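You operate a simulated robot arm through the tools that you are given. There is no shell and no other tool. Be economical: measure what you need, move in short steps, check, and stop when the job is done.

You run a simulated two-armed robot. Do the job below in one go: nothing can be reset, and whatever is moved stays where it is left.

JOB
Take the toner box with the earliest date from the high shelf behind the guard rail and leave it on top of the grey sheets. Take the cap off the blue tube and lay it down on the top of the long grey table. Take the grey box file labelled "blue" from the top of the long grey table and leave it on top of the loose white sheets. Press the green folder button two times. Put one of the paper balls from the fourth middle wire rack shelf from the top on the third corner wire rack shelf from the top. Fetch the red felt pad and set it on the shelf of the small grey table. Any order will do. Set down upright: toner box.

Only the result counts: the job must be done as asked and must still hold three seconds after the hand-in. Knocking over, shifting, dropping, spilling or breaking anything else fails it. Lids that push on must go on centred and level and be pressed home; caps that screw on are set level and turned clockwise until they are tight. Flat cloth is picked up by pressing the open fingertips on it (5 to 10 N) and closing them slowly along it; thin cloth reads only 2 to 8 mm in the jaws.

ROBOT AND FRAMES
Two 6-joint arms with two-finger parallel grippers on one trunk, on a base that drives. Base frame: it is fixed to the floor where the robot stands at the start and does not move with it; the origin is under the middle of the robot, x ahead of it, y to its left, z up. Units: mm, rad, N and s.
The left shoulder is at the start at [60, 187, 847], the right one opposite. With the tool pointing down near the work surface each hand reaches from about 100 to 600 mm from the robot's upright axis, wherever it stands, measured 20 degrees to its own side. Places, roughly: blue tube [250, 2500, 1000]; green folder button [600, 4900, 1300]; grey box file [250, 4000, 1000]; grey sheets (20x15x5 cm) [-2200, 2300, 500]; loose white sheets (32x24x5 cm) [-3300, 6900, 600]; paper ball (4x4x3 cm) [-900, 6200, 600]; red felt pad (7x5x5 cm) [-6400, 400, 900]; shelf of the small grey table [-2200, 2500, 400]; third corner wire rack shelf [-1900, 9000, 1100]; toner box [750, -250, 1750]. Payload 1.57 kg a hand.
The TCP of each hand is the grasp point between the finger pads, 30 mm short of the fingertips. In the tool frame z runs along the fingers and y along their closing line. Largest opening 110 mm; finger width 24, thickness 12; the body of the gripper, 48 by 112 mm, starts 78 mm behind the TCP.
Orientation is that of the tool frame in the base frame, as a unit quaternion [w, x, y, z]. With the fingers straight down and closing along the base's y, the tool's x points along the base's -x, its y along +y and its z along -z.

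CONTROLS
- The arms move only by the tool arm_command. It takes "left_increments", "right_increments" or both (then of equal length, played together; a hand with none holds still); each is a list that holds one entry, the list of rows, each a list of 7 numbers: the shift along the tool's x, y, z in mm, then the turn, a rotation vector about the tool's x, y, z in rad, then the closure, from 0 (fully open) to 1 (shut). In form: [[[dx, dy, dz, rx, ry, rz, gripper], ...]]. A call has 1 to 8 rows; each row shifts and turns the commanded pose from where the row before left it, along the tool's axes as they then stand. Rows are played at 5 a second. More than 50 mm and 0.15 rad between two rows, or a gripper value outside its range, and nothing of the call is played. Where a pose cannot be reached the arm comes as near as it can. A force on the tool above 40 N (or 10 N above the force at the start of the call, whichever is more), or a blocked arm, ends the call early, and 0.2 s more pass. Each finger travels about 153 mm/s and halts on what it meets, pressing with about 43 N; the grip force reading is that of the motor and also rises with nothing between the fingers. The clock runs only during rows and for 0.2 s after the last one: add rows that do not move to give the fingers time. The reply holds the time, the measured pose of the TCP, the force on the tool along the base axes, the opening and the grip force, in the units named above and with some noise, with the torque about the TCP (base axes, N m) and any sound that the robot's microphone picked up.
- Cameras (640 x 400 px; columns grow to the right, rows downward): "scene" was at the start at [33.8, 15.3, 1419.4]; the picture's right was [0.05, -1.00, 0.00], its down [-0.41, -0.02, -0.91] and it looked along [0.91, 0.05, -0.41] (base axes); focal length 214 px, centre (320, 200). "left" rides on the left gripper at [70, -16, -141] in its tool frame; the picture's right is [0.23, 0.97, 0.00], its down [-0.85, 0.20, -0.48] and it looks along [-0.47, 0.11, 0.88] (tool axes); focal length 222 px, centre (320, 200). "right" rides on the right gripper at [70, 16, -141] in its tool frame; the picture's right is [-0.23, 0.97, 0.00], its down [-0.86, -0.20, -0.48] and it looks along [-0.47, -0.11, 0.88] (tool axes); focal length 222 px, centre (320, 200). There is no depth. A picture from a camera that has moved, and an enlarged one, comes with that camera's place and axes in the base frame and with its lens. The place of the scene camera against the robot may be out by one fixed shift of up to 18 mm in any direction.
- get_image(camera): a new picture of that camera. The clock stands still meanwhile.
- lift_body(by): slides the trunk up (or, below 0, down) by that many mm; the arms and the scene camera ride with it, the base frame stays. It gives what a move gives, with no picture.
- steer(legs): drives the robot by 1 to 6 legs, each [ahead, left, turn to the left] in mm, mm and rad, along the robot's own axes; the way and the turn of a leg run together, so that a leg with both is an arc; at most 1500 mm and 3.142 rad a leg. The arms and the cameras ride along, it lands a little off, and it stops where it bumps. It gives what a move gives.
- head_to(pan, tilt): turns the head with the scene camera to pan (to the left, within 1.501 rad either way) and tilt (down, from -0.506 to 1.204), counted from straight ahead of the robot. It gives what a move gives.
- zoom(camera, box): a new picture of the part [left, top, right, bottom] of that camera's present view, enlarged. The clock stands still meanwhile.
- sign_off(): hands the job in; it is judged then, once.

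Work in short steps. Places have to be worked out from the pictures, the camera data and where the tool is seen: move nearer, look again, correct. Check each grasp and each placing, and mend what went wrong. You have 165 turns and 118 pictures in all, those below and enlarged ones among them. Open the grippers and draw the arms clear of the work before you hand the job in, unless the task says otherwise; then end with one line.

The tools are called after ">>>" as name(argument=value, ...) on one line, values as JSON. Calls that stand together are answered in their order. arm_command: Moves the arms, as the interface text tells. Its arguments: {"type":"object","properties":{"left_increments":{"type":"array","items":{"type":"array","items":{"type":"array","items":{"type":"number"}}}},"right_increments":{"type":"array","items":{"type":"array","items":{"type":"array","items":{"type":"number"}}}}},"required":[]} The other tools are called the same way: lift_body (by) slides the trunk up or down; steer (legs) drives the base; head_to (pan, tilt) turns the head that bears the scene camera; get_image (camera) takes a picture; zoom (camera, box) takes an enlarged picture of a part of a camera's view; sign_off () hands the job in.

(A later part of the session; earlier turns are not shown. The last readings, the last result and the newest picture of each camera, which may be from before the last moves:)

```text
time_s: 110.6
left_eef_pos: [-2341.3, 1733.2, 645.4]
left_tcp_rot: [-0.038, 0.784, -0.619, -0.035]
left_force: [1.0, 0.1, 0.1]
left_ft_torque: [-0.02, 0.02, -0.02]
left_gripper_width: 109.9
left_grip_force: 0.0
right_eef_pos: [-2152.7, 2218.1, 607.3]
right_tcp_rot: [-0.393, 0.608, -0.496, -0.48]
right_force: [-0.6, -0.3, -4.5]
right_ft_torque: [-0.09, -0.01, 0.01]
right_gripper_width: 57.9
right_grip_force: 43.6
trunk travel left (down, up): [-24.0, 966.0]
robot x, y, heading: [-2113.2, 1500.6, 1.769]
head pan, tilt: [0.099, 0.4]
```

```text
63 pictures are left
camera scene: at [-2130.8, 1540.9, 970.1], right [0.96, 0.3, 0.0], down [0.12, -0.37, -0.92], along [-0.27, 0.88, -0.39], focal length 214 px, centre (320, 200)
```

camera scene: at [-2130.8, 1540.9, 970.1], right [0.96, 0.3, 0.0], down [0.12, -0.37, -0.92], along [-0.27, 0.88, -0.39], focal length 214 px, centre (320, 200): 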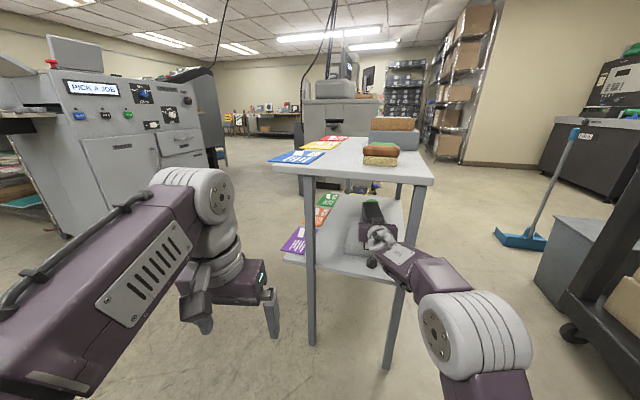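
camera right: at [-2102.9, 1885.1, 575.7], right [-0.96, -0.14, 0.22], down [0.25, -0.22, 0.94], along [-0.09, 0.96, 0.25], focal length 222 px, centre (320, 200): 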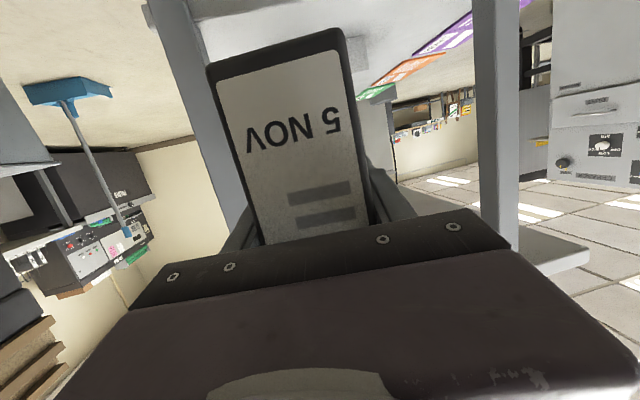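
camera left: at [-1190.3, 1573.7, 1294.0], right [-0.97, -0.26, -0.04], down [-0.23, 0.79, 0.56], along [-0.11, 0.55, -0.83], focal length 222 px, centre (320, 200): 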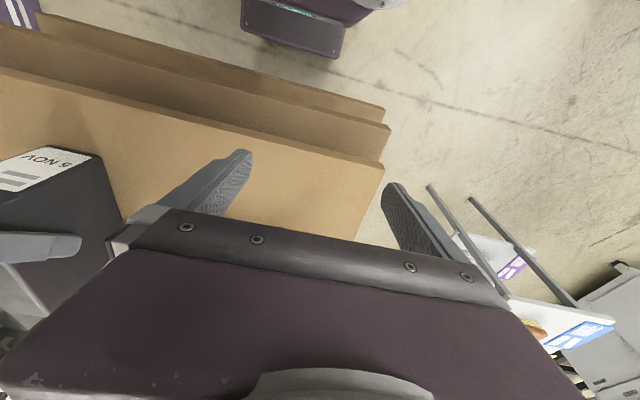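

Clear so far. I drive ahead 95 mm and 20 mm left to bring the box over the sheets.

>>> steer(legs=[[0, 20, 0], [98, 0, 0]])

>>> zoom(camera="scene", box=[260, 140, 460, 290])

>>> get_image(camera="right")

```text
time_s: 112.2
left_eef_pos: [-2379.2, 1824.7, 644.1]
left_tcp_rot: [-0.038, 0.783, -0.619, -0.036]
left_force: [0.0, 0.1, 0.2]
left_ft_torque: [-0.01, 0.03, 0.01]
left_gripper_width: 109.8
left_grip_force: 0.1
right_eef_pos: [-2192.6, 2308.1, 608.4]
right_tcp_rot: [-0.392, 0.608, -0.495, -0.481]
right_force: [-0.6, -0.3, -3.6]
right_ft_torque: [-0.07, -0.03, 0.01]
right_gripper_width: 58.1
right_grip_force: 42.9
trunk travel left (down, up): [-24.0, 966.0]
robot x, y, heading: [-2158.1, 1593.7, 1.773]
head pan, tilt: [0.099, 0.4]
```

```text
2.67 times, centred on (360, 215) of scene
camera zoom: at [-2170.0, 1632.4, 970.1], right [0.96, 0.3, 0.0], down [0.12, -0.37, -0.92], along [-0.27, 0.88, -0.39], focal length 572 px, centre (213, 160)
```

zoom: 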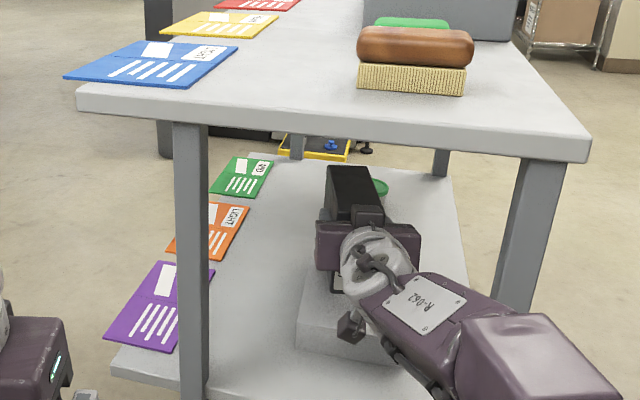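

```text
61 pictures are left
camera right: at [-2178.3, 2153.3, 572.8], right [-0.96, -0.14, 0.22], down [0.25, -0.22, 0.94], along [-0.09, 0.96, 0.25], focal length 222 px, centre (320, 200)
```

right: 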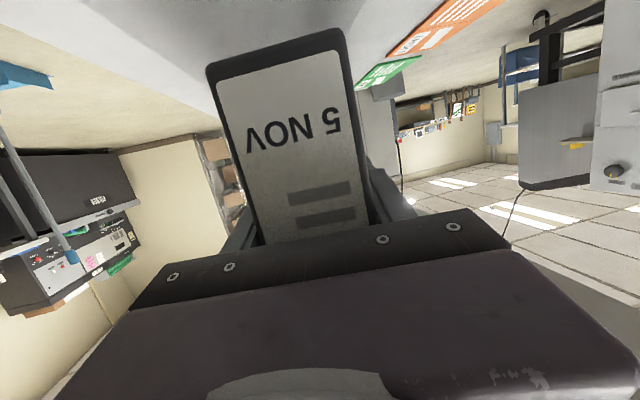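

I go 15 mm further and lower slowly until contact.

>>> arm_command(right_increments=[[[-3.4, 0, 14.6, 0, 0, 0, 1], [9.7, 0, 2.3, 0, 0, 0, 1], [9.7, 0, 2.3, 0, 0, 0, 1], [7.8, 0, 1.8, 0, 0, 0, 1], [4.8, 0, 1.1, 0, 0, 0, 1], [4.8, 0, 1.1, 0, 0, 0, 1], [4.8, 0, 1.1, 0, 0, 0, 1], [4.8, 0, 1.1, 0, 0, 0, 1]]])

```text
time_s: 114.0
left_eef_pos: [-2379.4, 1822.4, 645.4]
left_tcp_rot: [-0.04, 0.783, -0.62, -0.037]
left_force: [0.9, 0.6, -0.1]
left_ft_torque: [0.01, 0.0, -0.05]
left_gripper_width: 109.9
left_grip_force: 0.1
right_eef_pos: [-2195.1, 2322.9, 569.4]
right_tcp_rot: [-0.398, 0.603, -0.493, -0.485]
right_force: [-1.6, 8.0, 31.2]
right_ft_torque: [-1.53, -0.16, 0.09]
right_gripper_width: 58.0
right_grip_force: 43.0
trunk travel left (down, up): [-24.0, 966.0]
robot x, y, heading: [-2155.7, 1593.4, 1.773]
head pan, tilt: [0.099, 0.4]
```

Contact, near edge bearing. I ease up 4 mm and pitch slightly steeper to level.

>>> arm_command(right_increments=[[[-6, 0, -1.4, 0, 0, 0, 1], [0, 0, 0, 0, 0.03, 0, 1], [0, 0, 0, 0, 0, 0, 1]]])

```text
time_s: 114.8
left_eef_pos: [-2379.5, 1822.4, 645.1]
left_tcp_rot: [-0.039, 0.783, -0.619, -0.038]
left_force: [-0.4, 0.0, 0.3]
left_ft_torque: [0.02, 0.01, 0.0]
left_gripper_width: 110.0
left_grip_force: 0.0
right_eef_pos: [-2194.8, 2321.4, 568.8]
right_tcp_rot: [-0.386, 0.614, -0.501, -0.472]
right_force: [0.1, 3.2, 15.1]
right_ft_torque: [1.27, 0.27, -0.32]
right_gripper_width: 57.8
right_grip_force: 43.2
trunk travel left (down, up): [-24.0, 966.0]
robot x, y, heading: [-2160.0, 1592.3, 1.771]
head pan, tilt: [0.099, 0.4]
```

Now the far edge bears; I turn back 0.015 and release.

>>> arm_command(right_increments=[[[0, 0, 0, 0, -0.016, 0, 1], [0, 0, 0, 0, 0, 0, 1], [0, 0, 0, 0, 0, 0, 0.55], [0, 0, 0, 0, 0, 0, 0.2], [0, 0, 0, 0, 0, 0, 0], [0, 0, 0, 0, 0, 0, 0]]])

>>> get_image(camera="right")

```text
time_s: 116.2
left_eef_pos: [-2380.4, 1823.7, 644.0]
left_tcp_rot: [-0.039, 0.784, -0.619, -0.037]
left_force: [0.1, -0.2, -0.6]
left_ft_torque: [0.0, 0.02, 0.01]
left_gripper_width: 110.0
left_grip_force: 0.1
right_eef_pos: [-2196.8, 2321.6, 567.1]
right_tcp_rot: [-0.389, 0.611, -0.499, -0.476]
right_force: [0.1, 0.0, 0.2]
right_ft_torque: [-0.02, -0.01, 0.0]
right_gripper_width: 110.0
right_grip_force: 0.0
trunk travel left (down, up): [-24.0, 966.0]
robot x, y, heading: [-2152.6, 1592.5, 1.768]
head pan, tilt: [0.099, 0.4]
```

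```text
60 pictures are left
camera right: at [-2181.2, 2167.1, 533.4], right [-0.97, -0.14, 0.22], down [0.25, -0.21, 0.95], along [-0.09, 0.97, 0.24], focal length 222 px, centre (320, 200)
```

right: 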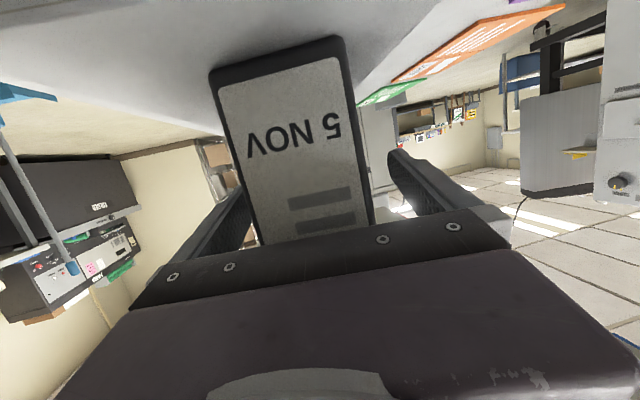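

Released and upright. I withdraw straight back.

>>> steer(legs=[[-100, 0, 0]])

>>> arm_command(right_increments=[[[7.8, 0, -35.1, 0, 0, 0, 0], [7.8, 0, -35.1, 0, 0, 0, 0], [7.8, 0, -35.1, 0, 0, 0, 0], [7.8, 0, -35.1, 0, 0, 0, 0], [7.8, 0, -35.1, 0, 0, 0, 0]]])

>>> zoom(camera="scene", box=[260, 130, 460, 290])

```text
time_s: 117.3
left_eef_pos: [-2359.1, 1727.2, 643.8]
left_tcp_rot: [-0.039, 0.784, -0.619, -0.037]
left_force: [-0.1, 0.0, -0.6]
left_ft_torque: [0.02, -0.03, 0.02]
left_gripper_width: 110.1
left_grip_force: 0.0
right_eef_pos: [-2175.3, 2225.2, 566.4]
right_tcp_rot: [-0.388, 0.612, -0.498, -0.476]
right_force: [-0.5, -0.4, 0.2]
right_ft_torque: [0.0, 0.02, 0.03]
right_gripper_width: 109.7
right_grip_force: 0.0
trunk travel left (down, up): [-24.0, 966.0]
robot x, y, heading: [-2138.2, 1497.4, 1.769]
head pan, tilt: [0.099, 0.4]
```

```text
time_s: 118.5
left_eef_pos: [-2360.4, 1727.2, 644.7]
left_tcp_rot: [-0.038, 0.783, -0.62, -0.036]
left_force: [0.6, -0.6, 0.8]
left_ft_torque: [-0.04, 0.0, -0.01]
left_gripper_width: 110.0
left_grip_force: 0.1
right_eef_pos: [-2138.4, 2049.4, 572.8]
right_tcp_rot: [-0.389, 0.611, -0.499, -0.476]
right_force: [0.0, -0.6, 0.1]
right_ft_torque: [0.02, 0.0, 0.02]
right_gripper_width: 109.8
right_grip_force: 0.1
trunk travel left (down, up): [-24.0, 966.0]
robot x, y, heading: [-2134.1, 1495.0, 1.773]
head pan, tilt: [0.099, 0.4]
```

```text
2.50 times, centred on (360, 210) of scene
camera zoom: at [-2150.1, 1534.1, 970.1], right [0.96, 0.3, 0.0], down [0.12, -0.37, -0.92], along [-0.27, 0.88, -0.39], focal length 536 px, centre (220, 175)
```

zoom: 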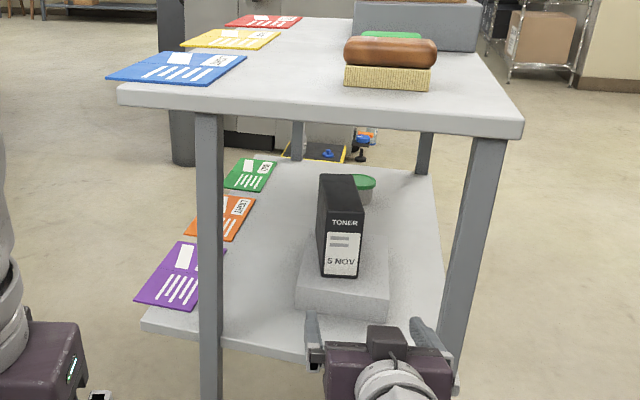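

The toner box stands upright on the sheets. Next the red pad far to the west: I raise the trunk and look that way.

>>> lift_body(by=400)

>>> head_to(pan=1.3, tilt=0.3)

>>> get_image(camera="scene")

```text
time_s: 122.3
left_eef_pos: [-2359.0, 1726.4, 1044.3]
left_tcp_rot: [-0.038, 0.783, -0.62, -0.037]
left_force: [0.1, 0.5, 0.3]
left_ft_torque: [-0.01, -0.01, 0.01]
left_gripper_width: 109.9
left_grip_force: 0.1
right_eef_pos: [-2140.2, 2049.8, 972.7]
right_tcp_rot: [-0.389, 0.611, -0.499, -0.476]
right_force: [0.0, 0.9, -0.7]
right_ft_torque: [0.0, 0.01, -0.02]
right_gripper_width: 110.2
right_grip_force: 0.1
trunk travel left (down, up): [-424.0, 566.0]
robot x, y, heading: [-2134.7, 1495.0, 1.775]
head pan, tilt: [0.099, 0.4]
```

```text
time_s: 123.8
left_eef_pos: [-2359.3, 1726.8, 1044.4]
left_tcp_rot: [-0.039, 0.784, -0.619, -0.036]
left_force: [-0.1, 0.9, -0.5]
left_ft_torque: [0.0, 0.0, -0.02]
left_gripper_width: 109.9
left_grip_force: 0.1
right_eef_pos: [-2138.3, 2049.6, 972.1]
right_tcp_rot: [-0.389, 0.611, -0.498, -0.477]
right_force: [0.3, 0.3, -0.1]
right_ft_torque: [0.0, 0.01, 0.04]
right_gripper_width: 109.8
right_grip_force: 0.0
trunk travel left (down, up): [-424.0, 566.0]
robot x, y, heading: [-2137.6, 1493.6, 1.771]
head pan, tilt: [1.3, 0.3]
```

```text
58 pictures are left
camera scene: at [-2215.8, 1452.1, 1379.4], right [0.07, 1.0, 0.0], down [0.29, -0.02, -0.96], along [-0.95, 0.07, -0.3], focal length 214 px, centre (320, 200)
```

scene: 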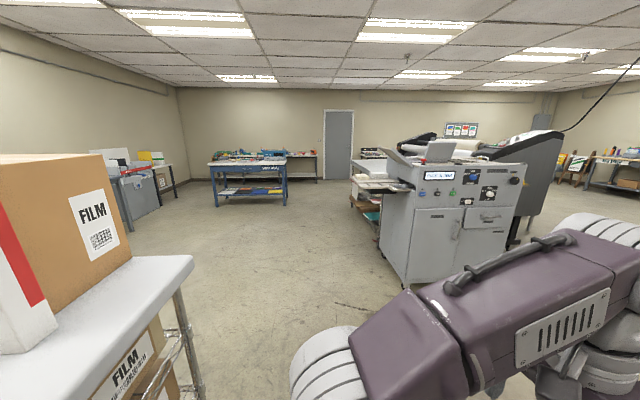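

The blue bench with the pad is at x≈-6400, floor between is open. I go west past the rack, turn to face -x, and approach.

>>> steer(legs=[[357, 1254, 0], [0, 0, 1.37], [1200, 600, 0], [850, 500, 0]])

>>> head_to(pan=0, tilt=0.5)

>>> get_image(camera="scene")

```text
time_s: 132.9
left_eef_pos: [-3740.4, 1494.2, 1043.1]
left_tcp_rot: [-0.013, 0.993, -0.108, -0.052]
left_force: [-0.3, 0.5, 0.2]
left_ft_torque: [0.0, 0.01, -0.01]
left_gripper_width: 110.2
left_grip_force: 0.1
right_eef_pos: [-3931.7, 1841.2, 971.2]
right_tcp_rot: [-0.081, 0.78, -0.109, -0.611]
right_force: [6.3, -0.1, 2.1]
right_ft_torque: [0.1, -0.1, -0.42]
right_gripper_width: 110.0
right_grip_force: 0.2
trunk travel left (down, up): [-424.0, 566.0]
robot x, y, heading: [-3433.4, 1591.5, 2.894]
head pan, tilt: [1.3, 0.3]
stopped in leg 2: the force on the tool passed its limit at 82 N (the readings are from after the stop); the commanded pose is now the measured one
```

```text
time_s: 134.4
left_eef_pos: [-3740.5, 1493.4, 1044.5]
left_tcp_rot: [-0.013, 0.993, -0.108, -0.052]
left_force: [0.2, -0.6, -0.8]
left_ft_torque: [0.03, 0.0, -0.04]
left_gripper_width: 109.9
left_grip_force: 0.1
right_eef_pos: [-3933.4, 1840.6, 972.7]
right_tcp_rot: [-0.08, 0.78, -0.109, -0.611]
right_force: [6.1, -0.3, 1.6]
right_ft_torque: [0.13, -0.06, -0.45]
right_gripper_width: 110.0
right_grip_force: 0.0
trunk travel left (down, up): [-424.0, 566.0]
robot x, y, heading: [-3431.6, 1595.4, 2.894]
head pan, tilt: [0.0, 0.499]
```

```text
57 pictures are left
camera scene: at [-3461.3, 1612.5, 1361.0], right [0.25, 0.97, 0.0], down [0.46, -0.12, -0.88], along [-0.85, 0.22, -0.48], focal length 214 px, centre (320, 200)
```

scene: 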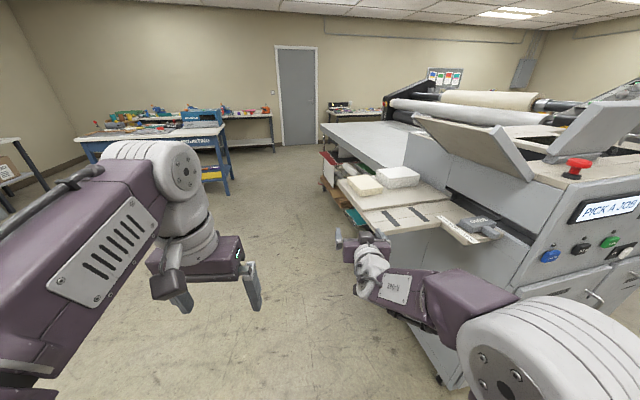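

The right hand touched the machine's side tray during the turn. I back away eastward, then move left (south) before turning.

>>> steer(legs=[[-180, 0, 0], [0, 350, 0], [0, 0, 0.247]])

>>> get_image(camera="scene")

```text
time_s: 138.6
left_eef_pos: [-3618.4, 1036.3, 1043.7]
left_tcp_rot: [-0.006, 0.998, 0.016, -0.053]
left_force: [0.7, 0.1, -0.4]
left_ft_torque: [0.0, -0.01, -0.03]
left_gripper_width: 109.8
left_grip_force: 0.1
right_eef_pos: [-3891.6, 1325.7, 973.0]
right_tcp_rot: [-0.004, 0.788, -0.01, -0.616]
right_force: [0.1, 0.1, -0.5]
right_ft_torque: [0.02, 0.01, -0.01]
right_gripper_width: 109.8
right_grip_force: 0.1
trunk travel left (down, up): [-424.0, 566.0]
robot x, y, heading: [-3347.0, 1207.4, 3.143]
head pan, tilt: [0.0, 0.499]
```

```text
56 pictures are left
camera scene: at [-3375.9, 1219.5, 1361.0], right [0.0, 1.0, 0.0], down [0.48, 0.0, -0.88], along [-0.88, 0.0, -0.48], focal length 214 px, centre (320, 200)
```

scene: 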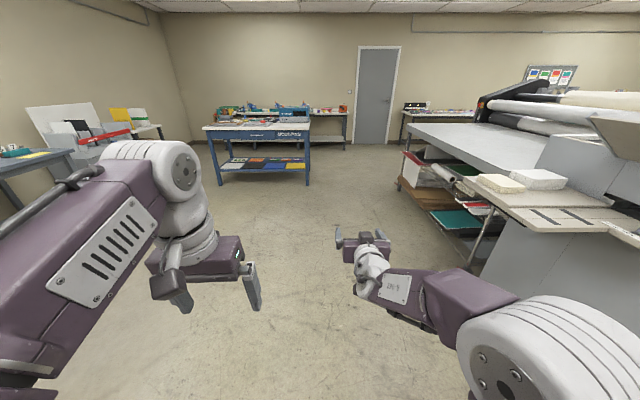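

Clear now. I drive on toward the blue bench.

>>> steer(legs=[[1090, 370, 0], [1090, 370, 0]])

>>> get_image(camera="scene")

```text
time_s: 150.0
left_eef_pos: [-5795.5, 281.4, 1044.2]
left_tcp_rot: [-0.006, 0.998, 0.02, -0.052]
left_force: [0.2, 0.2, -0.1]
left_ft_torque: [0.02, 0.0, -0.04]
left_gripper_width: 110.0
left_grip_force: 0.1
right_eef_pos: [-6070.8, 567.6, 971.8]
right_tcp_rot: [-0.002, 0.788, -0.008, -0.616]
right_force: [0.9, -0.6, 0.3]
right_ft_torque: [0.01, -0.02, 0.0]
right_gripper_width: 109.9
right_grip_force: 0.0
trunk travel left (down, up): [-424.0, 566.0]
robot x, y, heading: [-5524.1, 458.7, -3.136]
head pan, tilt: [0.0, 0.499]
```

```text
55 pictures are left
camera scene: at [-5554.8, 466.5, 1361.0], right [-0.01, 1.0, 0.0], down [0.48, 0.0, -0.88], along [-0.88, -0.01, -0.48], focal length 214 px, centre (320, 200)
```

scene: 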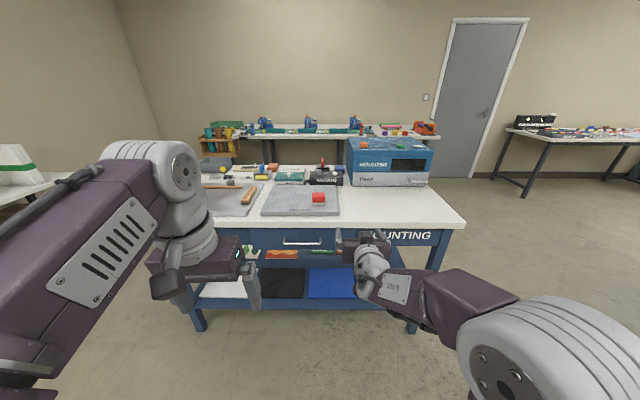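

The red pad sits on the grey slab at about [-6390, 449]. I raise the trunk, re-pitch the right hand to 45°, and drive in.

>>> lift_body(by=150)

>>> arm_command(right_increments=[[[5.7, 0, -24.3, 0, 0.14, 0, 0], [9, 0, -23.3, 0, 0.14, 0, 0], [12.2, 0, -21.8, 0, 0.14, 0, 0], [15.1, 0, -19.9, 0, 0.14, 0, 0], [0, 0, 0, 0, 0, 0, 0]]])

>>> steer(legs=[[0, 119, 0], [350, 0, 0]])

>>> get_image(camera="right")

```text
time_s: 151.7
left_eef_pos: [-5796.5, 280.5, 1194.6]
left_tcp_rot: [-0.007, 0.998, 0.021, -0.053]
left_force: [-0.6, 0.0, 0.4]
left_ft_torque: [-0.02, 0.01, 0.01]
left_gripper_width: 110.0
left_grip_force: 0.1
right_eef_pos: [-6070.5, 567.2, 1122.2]
right_tcp_rot: [-0.001, 0.788, -0.007, -0.616]
right_force: [0.4, 0.7, -0.3]
right_ft_torque: [0.01, -0.01, 0.0]
right_gripper_width: 109.9
right_grip_force: 0.0
trunk travel left (down, up): [-574.0, 416.0]
robot x, y, heading: [-5524.2, 455.3, -3.133]
head pan, tilt: [0.0, 0.499]
```

```text
time_s: 152.9
left_eef_pos: [-5795.9, 281.5, 1193.8]
left_tcp_rot: [-0.006, 0.998, 0.021, -0.053]
left_force: [0.4, 0.0, 0.1]
left_ft_torque: [-0.01, -0.01, -0.01]
left_gripper_width: 110.2
left_grip_force: 0.0
right_eef_pos: [-5970.9, 566.4, 1124.8]
right_tcp_rot: [0.002, 0.928, -0.007, -0.373]
right_force: [0.1, 0.2, 0.4]
right_ft_torque: [-0.04, 0.03, -0.01]
right_gripper_width: 110.0
right_grip_force: 0.1
trunk travel left (down, up): [-574.0, 416.0]
robot x, y, heading: [-5524.3, 454.6, -3.132]
head pan, tilt: [0.0, 0.499]
```

```text
time_s: 156.0
left_eef_pos: [-6147.0, 161.3, 1195.2]
left_tcp_rot: [-0.006, 0.998, 0.019, -0.052]
left_force: [-0.8, 0.4, 0.2]
left_ft_torque: [-0.01, 0.0, -0.03]
left_gripper_width: 109.7
left_grip_force: 0.1
right_eef_pos: [-6322.3, 446.7, 1124.5]
right_tcp_rot: [0.001, 0.927, -0.008, -0.375]
right_force: [-0.1, 0.8, -0.7]
right_ft_torque: [0.0, -0.02, 0.0]
right_gripper_width: 109.7
right_grip_force: 0.0
trunk travel left (down, up): [-574.0, 416.0]
robot x, y, heading: [-5876.1, 332.4, -3.136]
head pan, tilt: [0.0, 0.499]
```

```text
54 pictures are left
camera right: at [-6174.2, 427.3, 1176.9], right [-0.18, -0.97, 0.16], down [-0.28, 0.21, 0.94], along [-0.94, 0.12, -0.31], focal length 222 px, centre (320, 200)
```

right: 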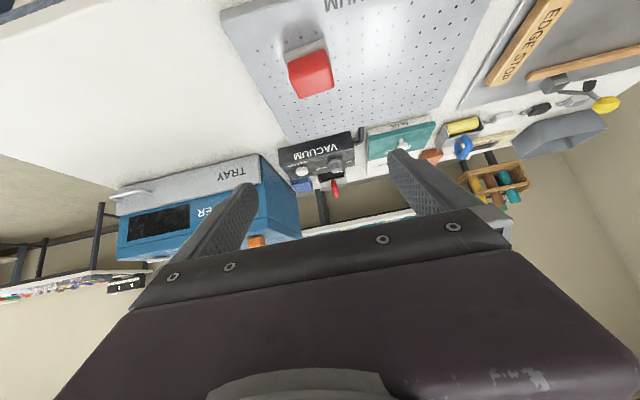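

The pad lies on a perforated vacuum plate; I zoom to see how it sits.

>>> zoom(camera="right", box=[240, 0, 400, 220])

>>> zoom(camera="scene", box=[240, 170, 400, 300])

```text
1.82 times, centred on (320, 110) of right
camera zoom: at [-6174.2, 427.3, 1176.9], right [-0.18, -0.97, 0.16], down [-0.28, 0.21, 0.94], along [-0.94, 0.12, -0.31], focal length 404 px, centre (320, 364)
```

zoom: 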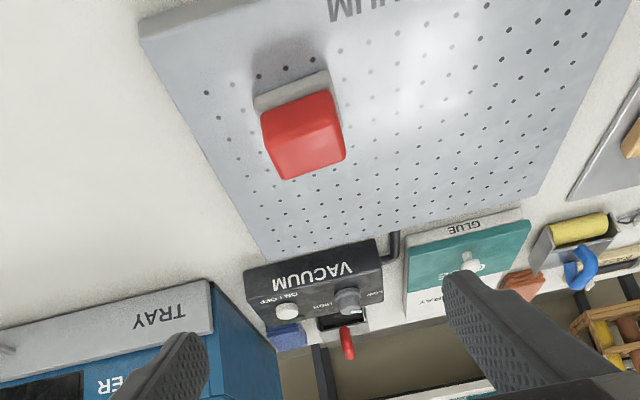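

```text
3.08 times, centred on (320, 235) of scene
camera zoom: at [-5905.4, 345.9, 1511.0], right [-0.01, 1.0, 0.0], down [0.48, 0.0, -0.88], along [-0.88, -0.01, -0.48], focal length 660 px, centre (320, 92)
```

zoom: 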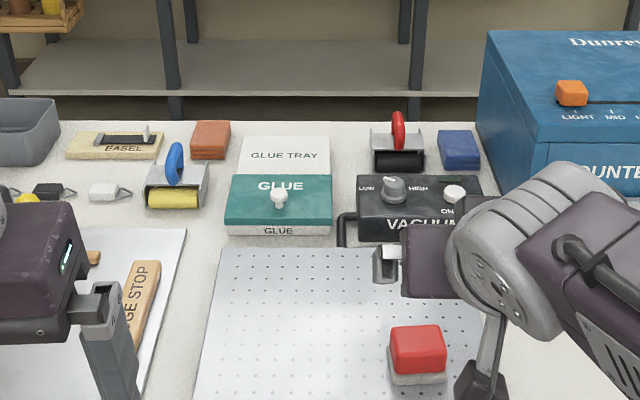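

The pad is a red block with a felt base on the plate. I bring the hand to a stand-off 80 mm short of it along the tool axis.

>>> arm_command(right_increments=[[[28.9, 1.7, 38, 0, 0, 0, 0], [28.9, 1.7, 38, 0, 0, 0, 0], [28.9, 1.6, 38, 0, 0, 0, 0], [0, 0, 0, 0, 0, 0, 0]]])

>>> get_image(camera="right")

```text
time_s: 157.0
left_eef_pos: [-6147.0, 160.4, 1194.2]
left_tcp_rot: [-0.006, 0.998, 0.02, -0.052]
left_force: [0.4, 0.4, -0.5]
left_ft_torque: [0.01, 0.02, 0.0]
left_gripper_width: 110.0
left_grip_force: 0.0
right_eef_pos: [-6336.6, 440.7, 982.5]
right_tcp_rot: [0.0, 0.927, -0.008, -0.374]
right_force: [0.4, 0.1, 0.2]
right_ft_torque: [0.01, -0.02, -0.01]
right_gripper_width: 110.1
right_grip_force: 0.0
trunk travel left (down, up): [-574.0, 416.0]
robot x, y, heading: [-5873.4, 334.6, -3.134]
head pan, tilt: [0.0, 0.499]
```

```text
51 pictures are left
camera right: at [-6189.1, 421.7, 1034.7], right [-0.18, -0.97, 0.16], down [-0.28, 0.21, 0.94], along [-0.94, 0.12, -0.31], focal length 222 px, centre (320, 200)
```

right: 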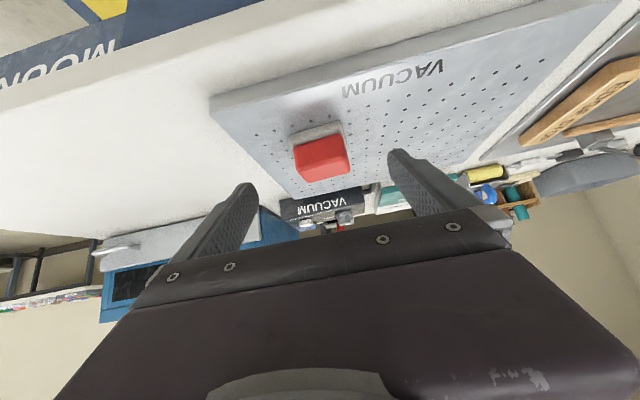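

Refined: pad centre ≈[-6422,440,905]. I move in to straddle it.

>>> arm_command(right_increments=[[[-2.9, 0, 33, 0, 0, 0, 0], [-2.9, 0, 33, 0, 0, 0, 0], [-2.9, 0, 32.9, 0, 0, 0, 0], [0, 0, 0, 0, 0, 0, 0]]])

>>> get_image(camera="right")

```text
time_s: 158.0
left_eef_pos: [-6146.2, 161.6, 1194.1]
left_tcp_rot: [-0.006, 0.998, 0.02, -0.053]
left_force: [0.3, -0.3, 0.4]
left_ft_torque: [0.01, 0.01, -0.01]
left_gripper_width: 109.7
left_grip_force: 0.2
right_eef_pos: [-6412.4, 442.8, 916.4]
right_tcp_rot: [0.001, 0.927, -0.009, -0.375]
right_force: [0.2, 0.0, 0.1]
right_ft_torque: [-0.05, 0.0, -0.03]
right_gripper_width: 109.8
right_grip_force: 0.1
trunk travel left (down, up): [-574.0, 416.0]
robot x, y, heading: [-5874.1, 335.7, -3.136]
head pan, tilt: [0.0, 0.499]
```

```text
50 pictures are left
camera right: at [-6265.0, 423.0, 970.0], right [-0.18, -0.97, 0.16], down [-0.28, 0.21, 0.94], along [-0.94, 0.12, -0.31], focal length 222 px, centre (320, 200)
```

right: 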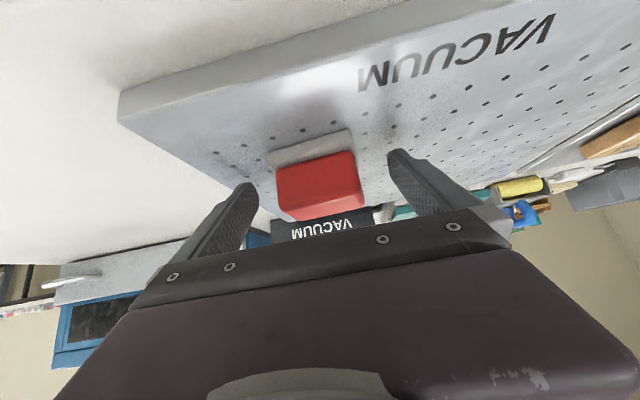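

The pad lies further on (front face ≈ x -6430). I advance 35 mm at the same height and look.

>>> arm_command(right_increments=[[[-12.6, 0, 12.2, 0, 0, 0, 0], [-12.6, 0, 12.1, 0, 0, 0, 0], [0, 0, 0, 0, 0, 0, 0]]])

>>> get_image(camera="right")

```text
time_s: 158.8
left_eef_pos: [-6147.3, 160.0, 1194.4]
left_tcp_rot: [-0.006, 0.998, 0.02, -0.053]
left_force: [-0.3, 0.6, 0.5]
left_ft_torque: [0.01, 0.03, -0.01]
left_gripper_width: 109.8
left_grip_force: 0.0
right_eef_pos: [-6447.8, 442.4, 916.4]
right_tcp_rot: [0.0, 0.927, -0.008, -0.374]
right_force: [-0.4, -0.3, -1.0]
right_ft_torque: [-0.01, 0.01, -0.01]
right_gripper_width: 110.1
right_grip_force: 0.0
trunk travel left (down, up): [-574.0, 416.0]
robot x, y, heading: [-5876.1, 338.5, -3.136]
head pan, tilt: [0.0, 0.499]
```

```text
49 pictures are left
camera right: at [-6301.2, 423.2, 969.9], right [-0.18, -0.97, 0.16], down [-0.28, 0.21, 0.94], along [-0.94, 0.12, -0.31], focal length 222 px, centre (320, 200)
```

right: 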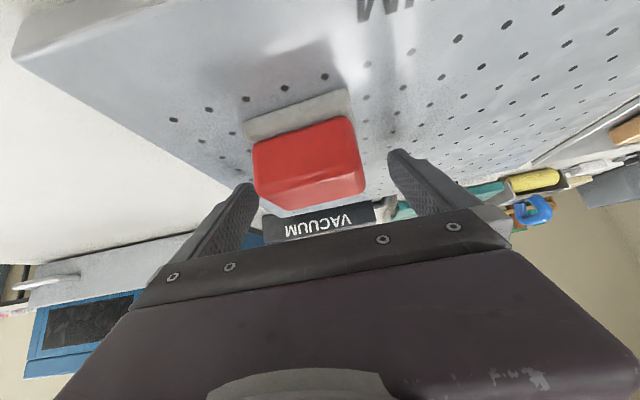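

By apparent size the pad now lies between the fingers. I close and read the width.

>>> arm_command(right_increments=[[[0, 0, 0, 0, 0, 0, 0.3], [0, 0, 0, 0, 0, 0, 0.5], [0, 0, 0, 0, 0, 0, 0.7], [0, 0, 0, 0, 0, 0, 1], [0, 0, 0, 0, 0, 0, 1]]])

```text
time_s: 160.0
left_eef_pos: [-6146.9, 159.3, 1194.3]
left_tcp_rot: [-0.006, 0.998, 0.02, -0.053]
left_force: [-0.4, -0.2, 0.6]
left_ft_torque: [0.0, 0.03, -0.02]
left_gripper_width: 109.9
left_grip_force: 0.0
right_eef_pos: [-6449.2, 442.9, 917.3]
right_tcp_rot: [0.001, 0.927, -0.008, -0.375]
right_force: [0.1, 0.4, 1.6]
right_ft_torque: [-0.1, -0.04, -0.01]
right_gripper_width: 58.1
right_grip_force: 42.9
trunk travel left (down, up): [-574.0, 416.0]
robot x, y, heading: [-5877.7, 332.6, -3.14]
head pan, tilt: [0.0, 0.499]
```

Gripped at 58 mm. I lift 20 mm slowly to see whether the vacuum holds it.

>>> arm_command(right_increments=[[[-7, 0, -7.2, 0, 0, 0, 1], [-7, 0, -7.2, 0, 0, 0, 1], [-14, 0, -14.4, 0, 0, 0, 1], [0, 0, 0, 0, 0, 0, 1]]])

>>> get_image(camera="scene")

```text
time_s: 161.0
left_eef_pos: [-6148.1, 161.2, 1194.7]
left_tcp_rot: [-0.006, 0.998, 0.019, -0.052]
left_force: [-0.3, 0.2, 0.1]
left_ft_torque: [0.04, 0.0, 0.0]
left_gripper_width: 110.1
left_grip_force: 0.0
right_eef_pos: [-6449.1, 443.0, 958.1]
right_tcp_rot: [0.001, 0.927, -0.008, -0.374]
right_force: [-0.4, -0.7, -1.2]
right_ft_torque: [0.03, 0.06, -0.01]
right_gripper_width: 57.7
right_grip_force: 43.2
trunk travel left (down, up): [-574.0, 416.0]
robot x, y, heading: [-5871.8, 336.8, -3.131]
head pan, tilt: [0.0, 0.499]
```

```text
48 pictures are left
camera scene: at [-5905.8, 345.8, 1510.9], right [-0.01, 1.0, 0.0], down [0.48, 0.0, -0.88], along [-0.88, -0.01, -0.48], focal length 214 px, centre (320, 200)
```

scene: 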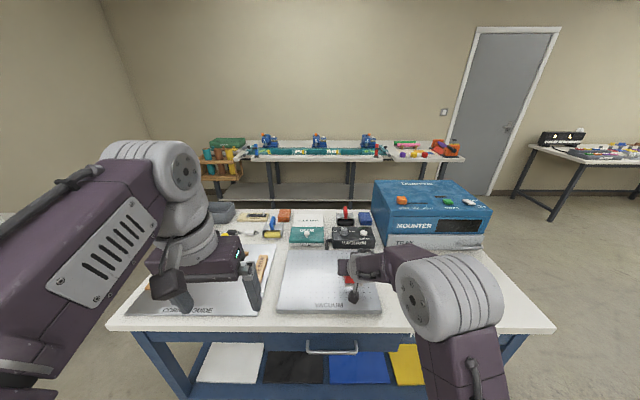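

The pad is free and held. I raise a little, back out and drive to the small table again.

>>> lift_body(by=80)

>>> steer(legs=[[-500, 0, 0], [-1000, -430, 0], [-1000, -430, 0], [0, 0, -1.366]])

```text
time_s: 162.2
left_eef_pos: [-6147.5, 161.3, 1274.5]
left_tcp_rot: [-0.006, 0.998, 0.019, -0.052]
left_force: [0.8, -0.6, 1.0]
left_ft_torque: [-0.05, -0.01, 0.02]
left_gripper_width: 110.2
left_grip_force: 0.0
right_eef_pos: [-6448.7, 441.7, 1035.9]
right_tcp_rot: [0.001, 0.927, -0.008, -0.375]
right_force: [0.5, 0.5, -0.6]
right_ft_torque: [0.01, 0.01, 0.0]
right_gripper_width: 57.6
right_grip_force: 42.7
trunk travel left (down, up): [-654.0, 336.0]
robot x, y, heading: [-5876.1, 334.2, -3.132]
head pan, tilt: [0.0, 0.499]
```

```text
time_s: 178.9
left_eef_pos: [-3594.7, 1440.2, 1273.5]
left_tcp_rot: [-0.038, 0.783, -0.62, -0.036]
left_force: [0.8, -0.3, 0.3]
left_ft_torque: [-0.01, -0.01, 0.0]
left_gripper_width: 109.7
left_grip_force: 0.1
right_eef_pos: [-3378.0, 1789.4, 1038.2]
right_tcp_rot: [-0.237, 0.71, -0.597, -0.289]
right_force: [-0.4, 0.4, -0.2]
right_ft_torque: [0.05, -0.01, -0.04]
right_gripper_width: 57.1
right_grip_force: 43.2
trunk travel left (down, up): [-654.0, 336.0]
robot x, y, heading: [-3371.4, 1207.8, 1.765]
head pan, tilt: [0.0, 0.499]
```

I come up in front of the small table by moving north then east.

>>> steer(legs=[[273, -177, 0], [-224, -1087, 0]])

>>> lift_body(by=-400)

>>> lift_body(by=-100)

>>> head_to(pan=-0.1, tilt=0.45)

>>> get_image(camera="scene")

```text
time_s: 186.4
left_eef_pos: [-2362.3, 1741.7, 1274.0]
left_tcp_rot: [-0.037, 0.782, -0.622, -0.037]
left_force: [1.1, -0.3, 0.2]
left_ft_torque: [0.0, -0.01, 0.0]
left_gripper_width: 109.8
left_grip_force: 0.1
right_eef_pos: [-2141.4, 2089.7, 1036.8]
right_tcp_rot: [-0.238, 0.709, -0.598, -0.288]
right_force: [-0.4, -0.2, -0.4]
right_ft_torque: [0.01, 0.0, 0.01]
right_gripper_width: 57.1
right_grip_force: 42.9
trunk travel left (down, up): [-654.0, 336.0]
robot x, y, heading: [-2141.5, 1508.3, 1.762]
head pan, tilt: [0.0, 0.499]
```

```text
time_s: 188.4
left_eef_pos: [-2362.3, 1739.0, 1079.4]
left_tcp_rot: [-0.038, 0.782, -0.621, -0.037]
left_force: [-0.5, 0.5, 0.4]
left_ft_torque: [-0.06, -0.02, -0.01]
left_gripper_width: 110.0
left_grip_force: 0.1
right_eef_pos: [-2142.3, 2088.1, 846.4]
right_tcp_rot: [-0.241, 0.707, -0.598, -0.292]
right_force: [0.4, -20.7, 9.5]
right_ft_torque: [-0.31, -0.37, -0.78]
right_gripper_width: 57.2
right_grip_force: 43.0
trunk travel left (down, up): [-459.0, 531.0]
robot x, y, heading: [-2140.6, 1511.7, 1.763]
head pan, tilt: [0.0, 0.499]
stopped: the force on the tool passed its limit at 74 N (the readings are from after the stop); the commanded pose is now the measured one
```

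```text
time_s: 188.8
left_eef_pos: [-2361.6, 1736.1, 1069.6]
left_tcp_rot: [-0.04, 0.781, -0.622, -0.038]
left_force: [0.0, -0.3, 0.6]
left_ft_torque: [0.0, -0.03, -0.02]
left_gripper_width: 109.8
left_grip_force: 0.1
right_eef_pos: [-2141.7, 2087.3, 845.8]
right_tcp_rot: [-0.249, 0.704, -0.595, -0.298]
right_force: [2.2, -25.5, 18.0]
right_ft_torque: [-0.19, -0.72, -0.98]
right_gripper_width: 56.7
right_grip_force: 43.0
trunk travel left (down, up): [-449.0, 541.0]
robot x, y, heading: [-2140.0, 1508.8, 1.763]
head pan, tilt: [0.0, 0.499]
stopped: the force on the tool passed its limit at 49 N (the readings are from after the stop); the commanded pose is now the measured one
```

```text
time_s: 189.5
left_eef_pos: [-2361.0, 1734.7, 1070.2]
left_tcp_rot: [-0.04, 0.782, -0.621, -0.038]
left_force: [0.5, -0.1, -0.5]
left_ft_torque: [0.02, 0.02, 0.03]
left_gripper_width: 110.2
left_grip_force: 0.0
right_eef_pos: [-2142.8, 2087.7, 845.5]
right_tcp_rot: [-0.248, 0.705, -0.594, -0.298]
right_force: [1.1, -28.3, 22.5]
right_ft_torque: [-0.2, -0.82, -1.04]
right_gripper_width: 57.0
right_grip_force: 42.7
trunk travel left (down, up): [-449.0, 541.0]
robot x, y, heading: [-2139.5, 1507.9, 1.769]
head pan, tilt: [-0.099, 0.45]
```

```text
47 pictures are left
camera scene: at [-2135.7, 1541.1, 1390.6], right [1.0, 0.09, 0.0], down [0.04, -0.43, -0.9], along [-0.08, 0.9, -0.43], focal length 214 px, centre (320, 200)
```

scene: 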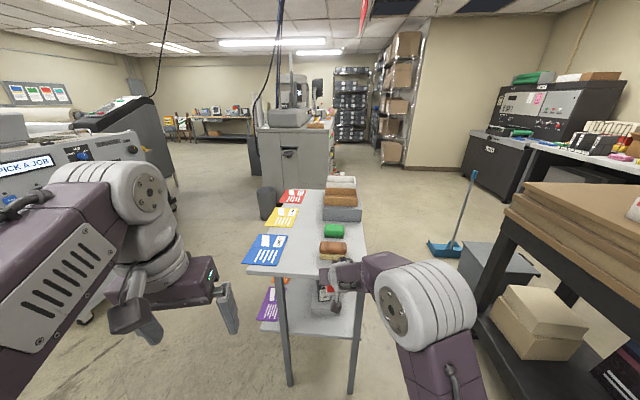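

The pad touched the tabletop's front edge while lowering. I raise, back off, and check the table.

>>> lift_body(by=40)

>>> steer(legs=[[-20, 0, 0]])

>>> arm_command(right_increments=[[[28.7, 0, -27.8, 0, 0, 0, 1], [28.7, 0, -27.8, 0, 0, 0, 1], [28.7, 0, -27.8, 0, 0, 0, 1], [0, 0, 0, 0, 0, 0, 1]]])

>>> zoom(camera="scene", box=[220, 170, 420, 400])

```text
time_s: 190.3
left_eef_pos: [-2361.9, 1742.8, 1108.4]
left_tcp_rot: [-0.037, 0.781, -0.622, -0.036]
left_force: [0.6, 0.2, -0.1]
left_ft_torque: [-0.01, -0.02, 0.02]
left_gripper_width: 110.3
left_grip_force: 0.0
right_eef_pos: [-2141.8, 2094.3, 881.5]
right_tcp_rot: [-0.245, 0.706, -0.595, -0.295]
right_force: [-0.1, -1.1, -2.1]
right_ft_torque: [-0.01, -0.02, 0.01]
right_gripper_width: 57.0
right_grip_force: 43.6
trunk travel left (down, up): [-489.0, 501.0]
robot x, y, heading: [-2140.0, 1508.3, 1.766]
head pan, tilt: [-0.099, 0.45]
```

```text
time_s: 191.1
left_eef_pos: [-2359.4, 1722.3, 1107.6]
left_tcp_rot: [-0.038, 0.781, -0.622, -0.036]
left_force: [0.3, -0.5, 0.2]
left_ft_torque: [0.01, 0.02, 0.0]
left_gripper_width: 110.0
left_grip_force: 0.1
right_eef_pos: [-2137.4, 2073.0, 881.0]
right_tcp_rot: [-0.246, 0.705, -0.596, -0.294]
right_force: [-0.5, -0.3, -0.3]
right_ft_torque: [0.03, 0.02, -0.01]
right_gripper_width: 57.3
right_grip_force: 42.8
trunk travel left (down, up): [-489.0, 501.0]
robot x, y, heading: [-2134.6, 1489.0, 1.761]
head pan, tilt: [-0.099, 0.45]
```

```text
time_s: 192.1
left_eef_pos: [-2359.4, 1722.1, 1108.4]
left_tcp_rot: [-0.037, 0.781, -0.622, -0.036]
left_force: [0.2, 0.7, -0.4]
left_ft_torque: [0.02, 0.0, -0.01]
left_gripper_width: 110.1
left_grip_force: 0.1
right_eef_pos: [-2118.1, 1955.6, 879.4]
right_tcp_rot: [-0.247, 0.706, -0.595, -0.294]
right_force: [-0.6, -0.1, 0.1]
right_ft_torque: [0.02, 0.02, -0.01]
right_gripper_width: 57.2
right_grip_force: 43.3
trunk travel left (down, up): [-489.0, 501.0]
robot x, y, heading: [-2134.4, 1488.8, 1.761]
head pan, tilt: [-0.099, 0.45]
```

```text
1.74 times, centred on (320, 285) of scene
camera zoom: at [-2132.3, 1531.3, 1430.3], right [1.0, 0.09, 0.0], down [0.04, -0.43, -0.9], along [-0.08, 0.9, -0.44], focal length 373 px, centre (320, 52)
```

zoom: 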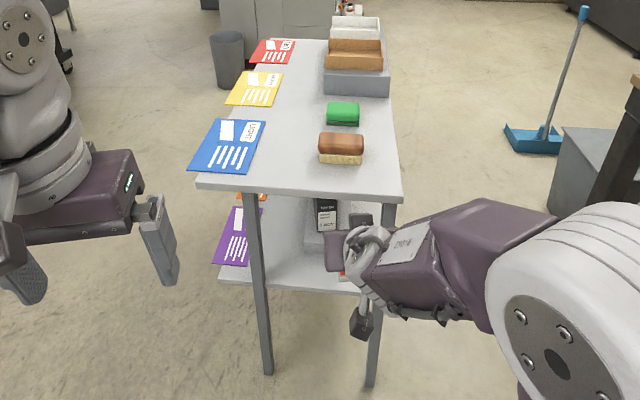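

Table and toner look undisturbed, pad still held. Now, with the hand well back, I lower and look at the approach.

>>> lift_body(by=-385)

>>> get_image(camera="right")

```text
time_s: 195.8
left_eef_pos: [-2358.1, 1720.9, 723.9]
left_tcp_rot: [-0.037, 0.782, -0.622, -0.036]
left_force: [-0.2, -0.5, 0.8]
left_ft_torque: [-0.04, -0.02, 0.01]
left_gripper_width: 109.8
left_grip_force: 0.1
right_eef_pos: [-2118.2, 1956.8, 495.3]
right_tcp_rot: [-0.245, 0.706, -0.596, -0.294]
right_force: [-0.6, -0.2, -0.4]
right_ft_torque: [0.04, -0.02, -0.04]
right_gripper_width: 57.4
right_grip_force: 43.3
trunk travel left (down, up): [-104.0, 886.0]
robot x, y, heading: [-2136.1, 1485.2, 1.764]
head pan, tilt: [-0.099, 0.45]
```

```text
45 pictures are left
camera right: at [-2109.3, 1804.4, 545.2], right [-0.99, -0.01, 0.17], down [0.16, 0.29, 0.94], along [-0.06, 0.96, -0.29], focal length 222 px, centre (320, 200)
```

right: 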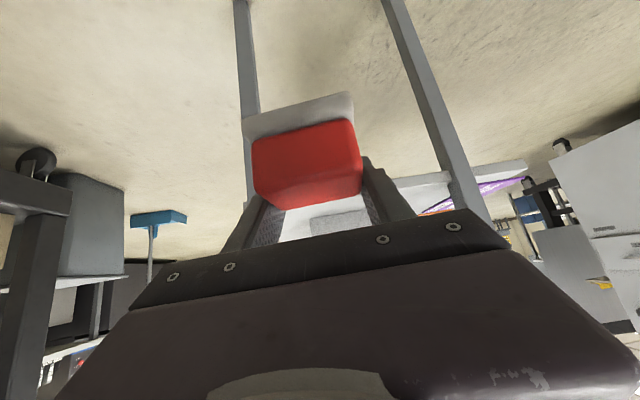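

Path between the legs is clear. I drive ahead 130 and extend the arm 120.

>>> steer(legs=[[130, 0, 0]])

>>> arm_command(right_increments=[[[-28.6, 0, 28.0, 0, 0, 0, 1], [-28.6, 0, 28.0, 0, 0, 0, 1], [-28.6, 0, 28.0, 0, 0, 0, 1], [0, 0, 0, 0, 0, 0, 1]]])

>>> get_image(camera="right")

>>> get_image(camera="scene")

```text
time_s: 197.1
left_eef_pos: [-2382.8, 1850.7, 723.4]
left_tcp_rot: [-0.038, 0.781, -0.622, -0.037]
left_force: [-0.6, -0.6, 0.4]
left_ft_torque: [-0.01, -0.01, 0.01]
left_gripper_width: 110.0
left_grip_force: 0.0
right_eef_pos: [-2142.4, 2084.2, 495.6]
right_tcp_rot: [-0.246, 0.705, -0.596, -0.294]
right_force: [-0.2, 0.7, 0.0]
right_ft_torque: [0.04, -0.01, -0.01]
right_gripper_width: 57.1
right_grip_force: 43.2
trunk travel left (down, up): [-104.0, 886.0]
robot x, y, heading: [-2160.0, 1617.5, 1.766]
head pan, tilt: [-0.099, 0.45]
```

```text
time_s: 198.1
left_eef_pos: [-2383.1, 1851.0, 723.6]
left_tcp_rot: [-0.038, 0.781, -0.623, -0.036]
left_force: [0.9, -0.1, 0.1]
left_ft_torque: [0.01, 0.0, 0.04]
left_gripper_width: 110.0
left_grip_force: 0.1
right_eef_pos: [-2162.5, 2201.0, 496.6]
right_tcp_rot: [-0.245, 0.706, -0.596, -0.295]
right_force: [0.3, -2.5, -1.8]
right_ft_torque: [-0.01, 0.01, -0.07]
right_gripper_width: 57.1
right_grip_force: 43.1
trunk travel left (down, up): [-104.0, 886.0]
robot x, y, heading: [-2159.5, 1616.3, 1.765]
head pan, tilt: [-0.099, 0.45]
```

```text
44 pictures are left
camera right: at [-2153.6, 2050.3, 546.6], right [-0.99, -0.01, 0.17], down [0.16, 0.3, 0.94], along [-0.05, 0.96, -0.29], focal length 222 px, centre (320, 200)
```

right: 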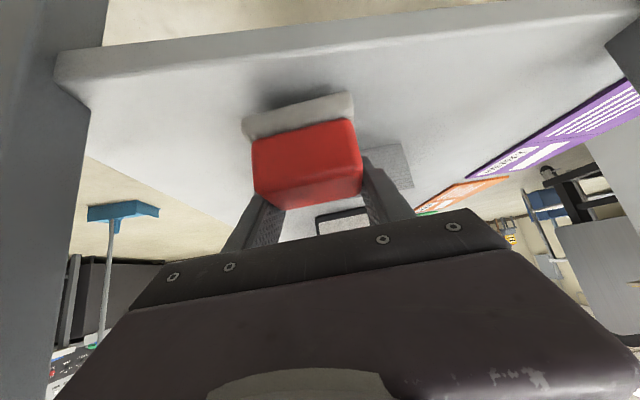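

```text
43 pictures are left
camera scene: at [-2157.0, 1658.6, 1045.3], right [1.0, 0.09, 0.0], down [0.04, -0.43, -0.9], along [-0.08, 0.9, -0.44], focal length 214 px, centre (320, 200)
```

scene: 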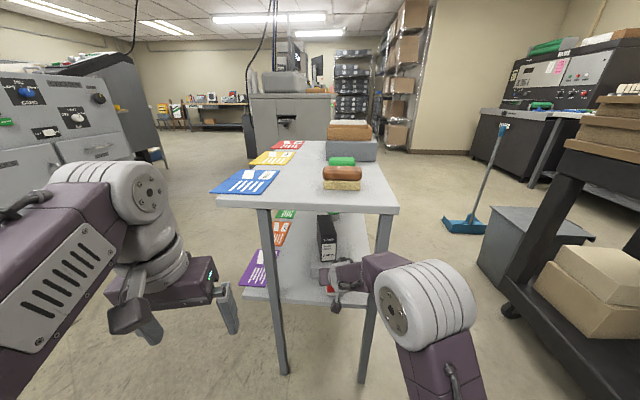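

Pad's near edge is at y≈2147, about at the shelf edge (2158). I go 15 mm further in, then lower gently.

>>> arm_command(right_increments=[[[-10.6, 0, 10.6, 0, 0, 0, 1], [5, 0, 5, 0, 0, 0, 1], [5, 0, 5, 0, 0, 0, 1], [3.5, 0, 3.5, 0, 0, 0, 1], [3.5, 0, 3.5, 0, 0, 0, 1], [3.5, 0, 3.5, 0, 0, 0, 1], [3.5, 0, 3.5, 0, 0, 0, 1]]])

>>> get_image(camera="right")

```text
time_s: 199.3
left_eef_pos: [-2383.8, 1849.5, 724.1]
left_tcp_rot: [-0.038, 0.78, -0.623, -0.037]
left_force: [-0.7, -0.9, 0.4]
left_ft_torque: [-0.01, 0.01, -0.01]
left_gripper_width: 110.1
left_grip_force: 0.1
right_eef_pos: [-2165.8, 2219.3, 482.4]
right_tcp_rot: [-0.252, 0.702, -0.594, -0.301]
right_force: [1.1, -0.3, 17.5]
right_ft_torque: [-0.48, -0.16, -0.05]
right_gripper_width: 57.3
right_grip_force: 43.2
trunk travel left (down, up): [-104.0, 886.0]
robot x, y, heading: [-2160.5, 1617.1, 1.764]
head pan, tilt: [-0.099, 0.45]
stopped in row 5 (right hand): the force on the tool passed its limit at 41 N (the readings are from after the stop); the commanded pose is now the measured one
```

```text
42 pictures are left
camera right: at [-2157.1, 2067.4, 530.2], right [-0.99, -0.01, 0.17], down [0.16, 0.28, 0.95], along [-0.05, 0.96, -0.27], focal length 222 px, centre (320, 200)
```

right: 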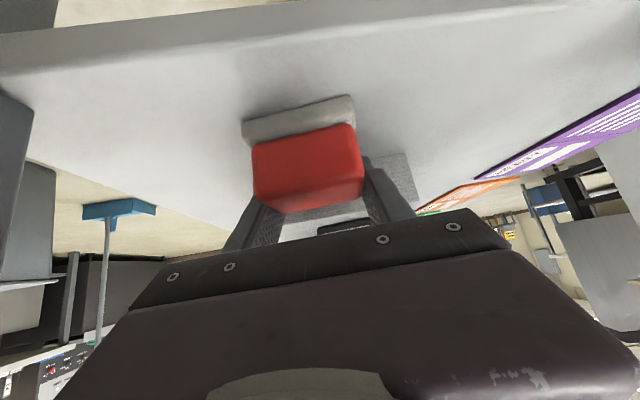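

The pad rests on the shelf, inside the edge. I open and back out along the tool axis.

>>> arm_command(right_increments=[[[0, 0, -1, 0, 0, 0, 1], [0, 0, 0, 0, 0, 0, 0.55], [0, 0, 0, 0, 0, 0, 0.2], [0, 0, 0, 0, 0, 0, 0], [0, 0, -30, 0, 0, 0, 0], [0, 0, -40, 0, 0, 0, 0], [28, 0, -28, 0, 0, 0, 0], [28, 0, -28, 0, 0, 0, 0]]])

>>> steer(legs=[[-110, 0, 0]])

>>> zoom(camera="scene", box=[220, 150, 420, 350])

```text
time_s: 201.1
left_eef_pos: [-2382.6, 1850.8, 724.0]
left_tcp_rot: [-0.038, 0.781, -0.623, -0.036]
left_force: [-0.4, 0.3, -0.2]
left_ft_torque: [0.01, -0.02, -0.01]
left_gripper_width: 109.9
left_grip_force: 0.2
right_eef_pos: [-2143.3, 2089.4, 527.4]
right_tcp_rot: [-0.249, 0.703, -0.595, -0.298]
right_force: [0.8, -0.2, -0.4]
right_ft_torque: [0.0, 0.03, -0.06]
right_gripper_width: 109.8
right_grip_force: 0.1
trunk travel left (down, up): [-104.0, 886.0]
robot x, y, heading: [-2164.0, 1614.8, 1.76]
head pan, tilt: [-0.099, 0.45]
```

```text
time_s: 202.3
left_eef_pos: [-2362.2, 1740.9, 723.8]
left_tcp_rot: [-0.039, 0.78, -0.623, -0.037]
left_force: [0.1, -0.1, 0.1]
left_ft_torque: [0.01, 0.06, 0.03]
left_gripper_width: 110.0
left_grip_force: 0.1
right_eef_pos: [-2122.8, 1981.5, 527.4]
right_tcp_rot: [-0.25, 0.703, -0.595, -0.298]
right_force: [0.4, -0.4, 0.1]
right_ft_torque: [-0.02, -0.01, -0.01]
right_gripper_width: 109.9
right_grip_force: 0.0
trunk travel left (down, up): [-104.0, 886.0]
robot x, y, heading: [-2140.7, 1505.9, 1.761]
head pan, tilt: [-0.099, 0.45]
```

```text
2.00 times, centred on (320, 250) of scene
camera zoom: at [-2135.9, 1550.0, 1045.3], right [1.0, 0.09, 0.0], down [0.04, -0.43, -0.9], along [-0.08, 0.9, -0.44], focal length 429 px, centre (320, 100)
```

zoom: 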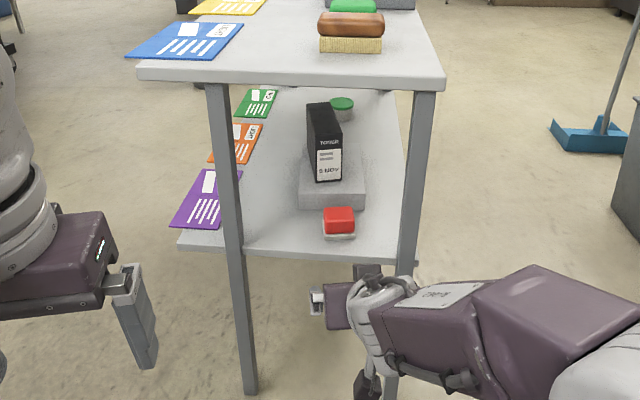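

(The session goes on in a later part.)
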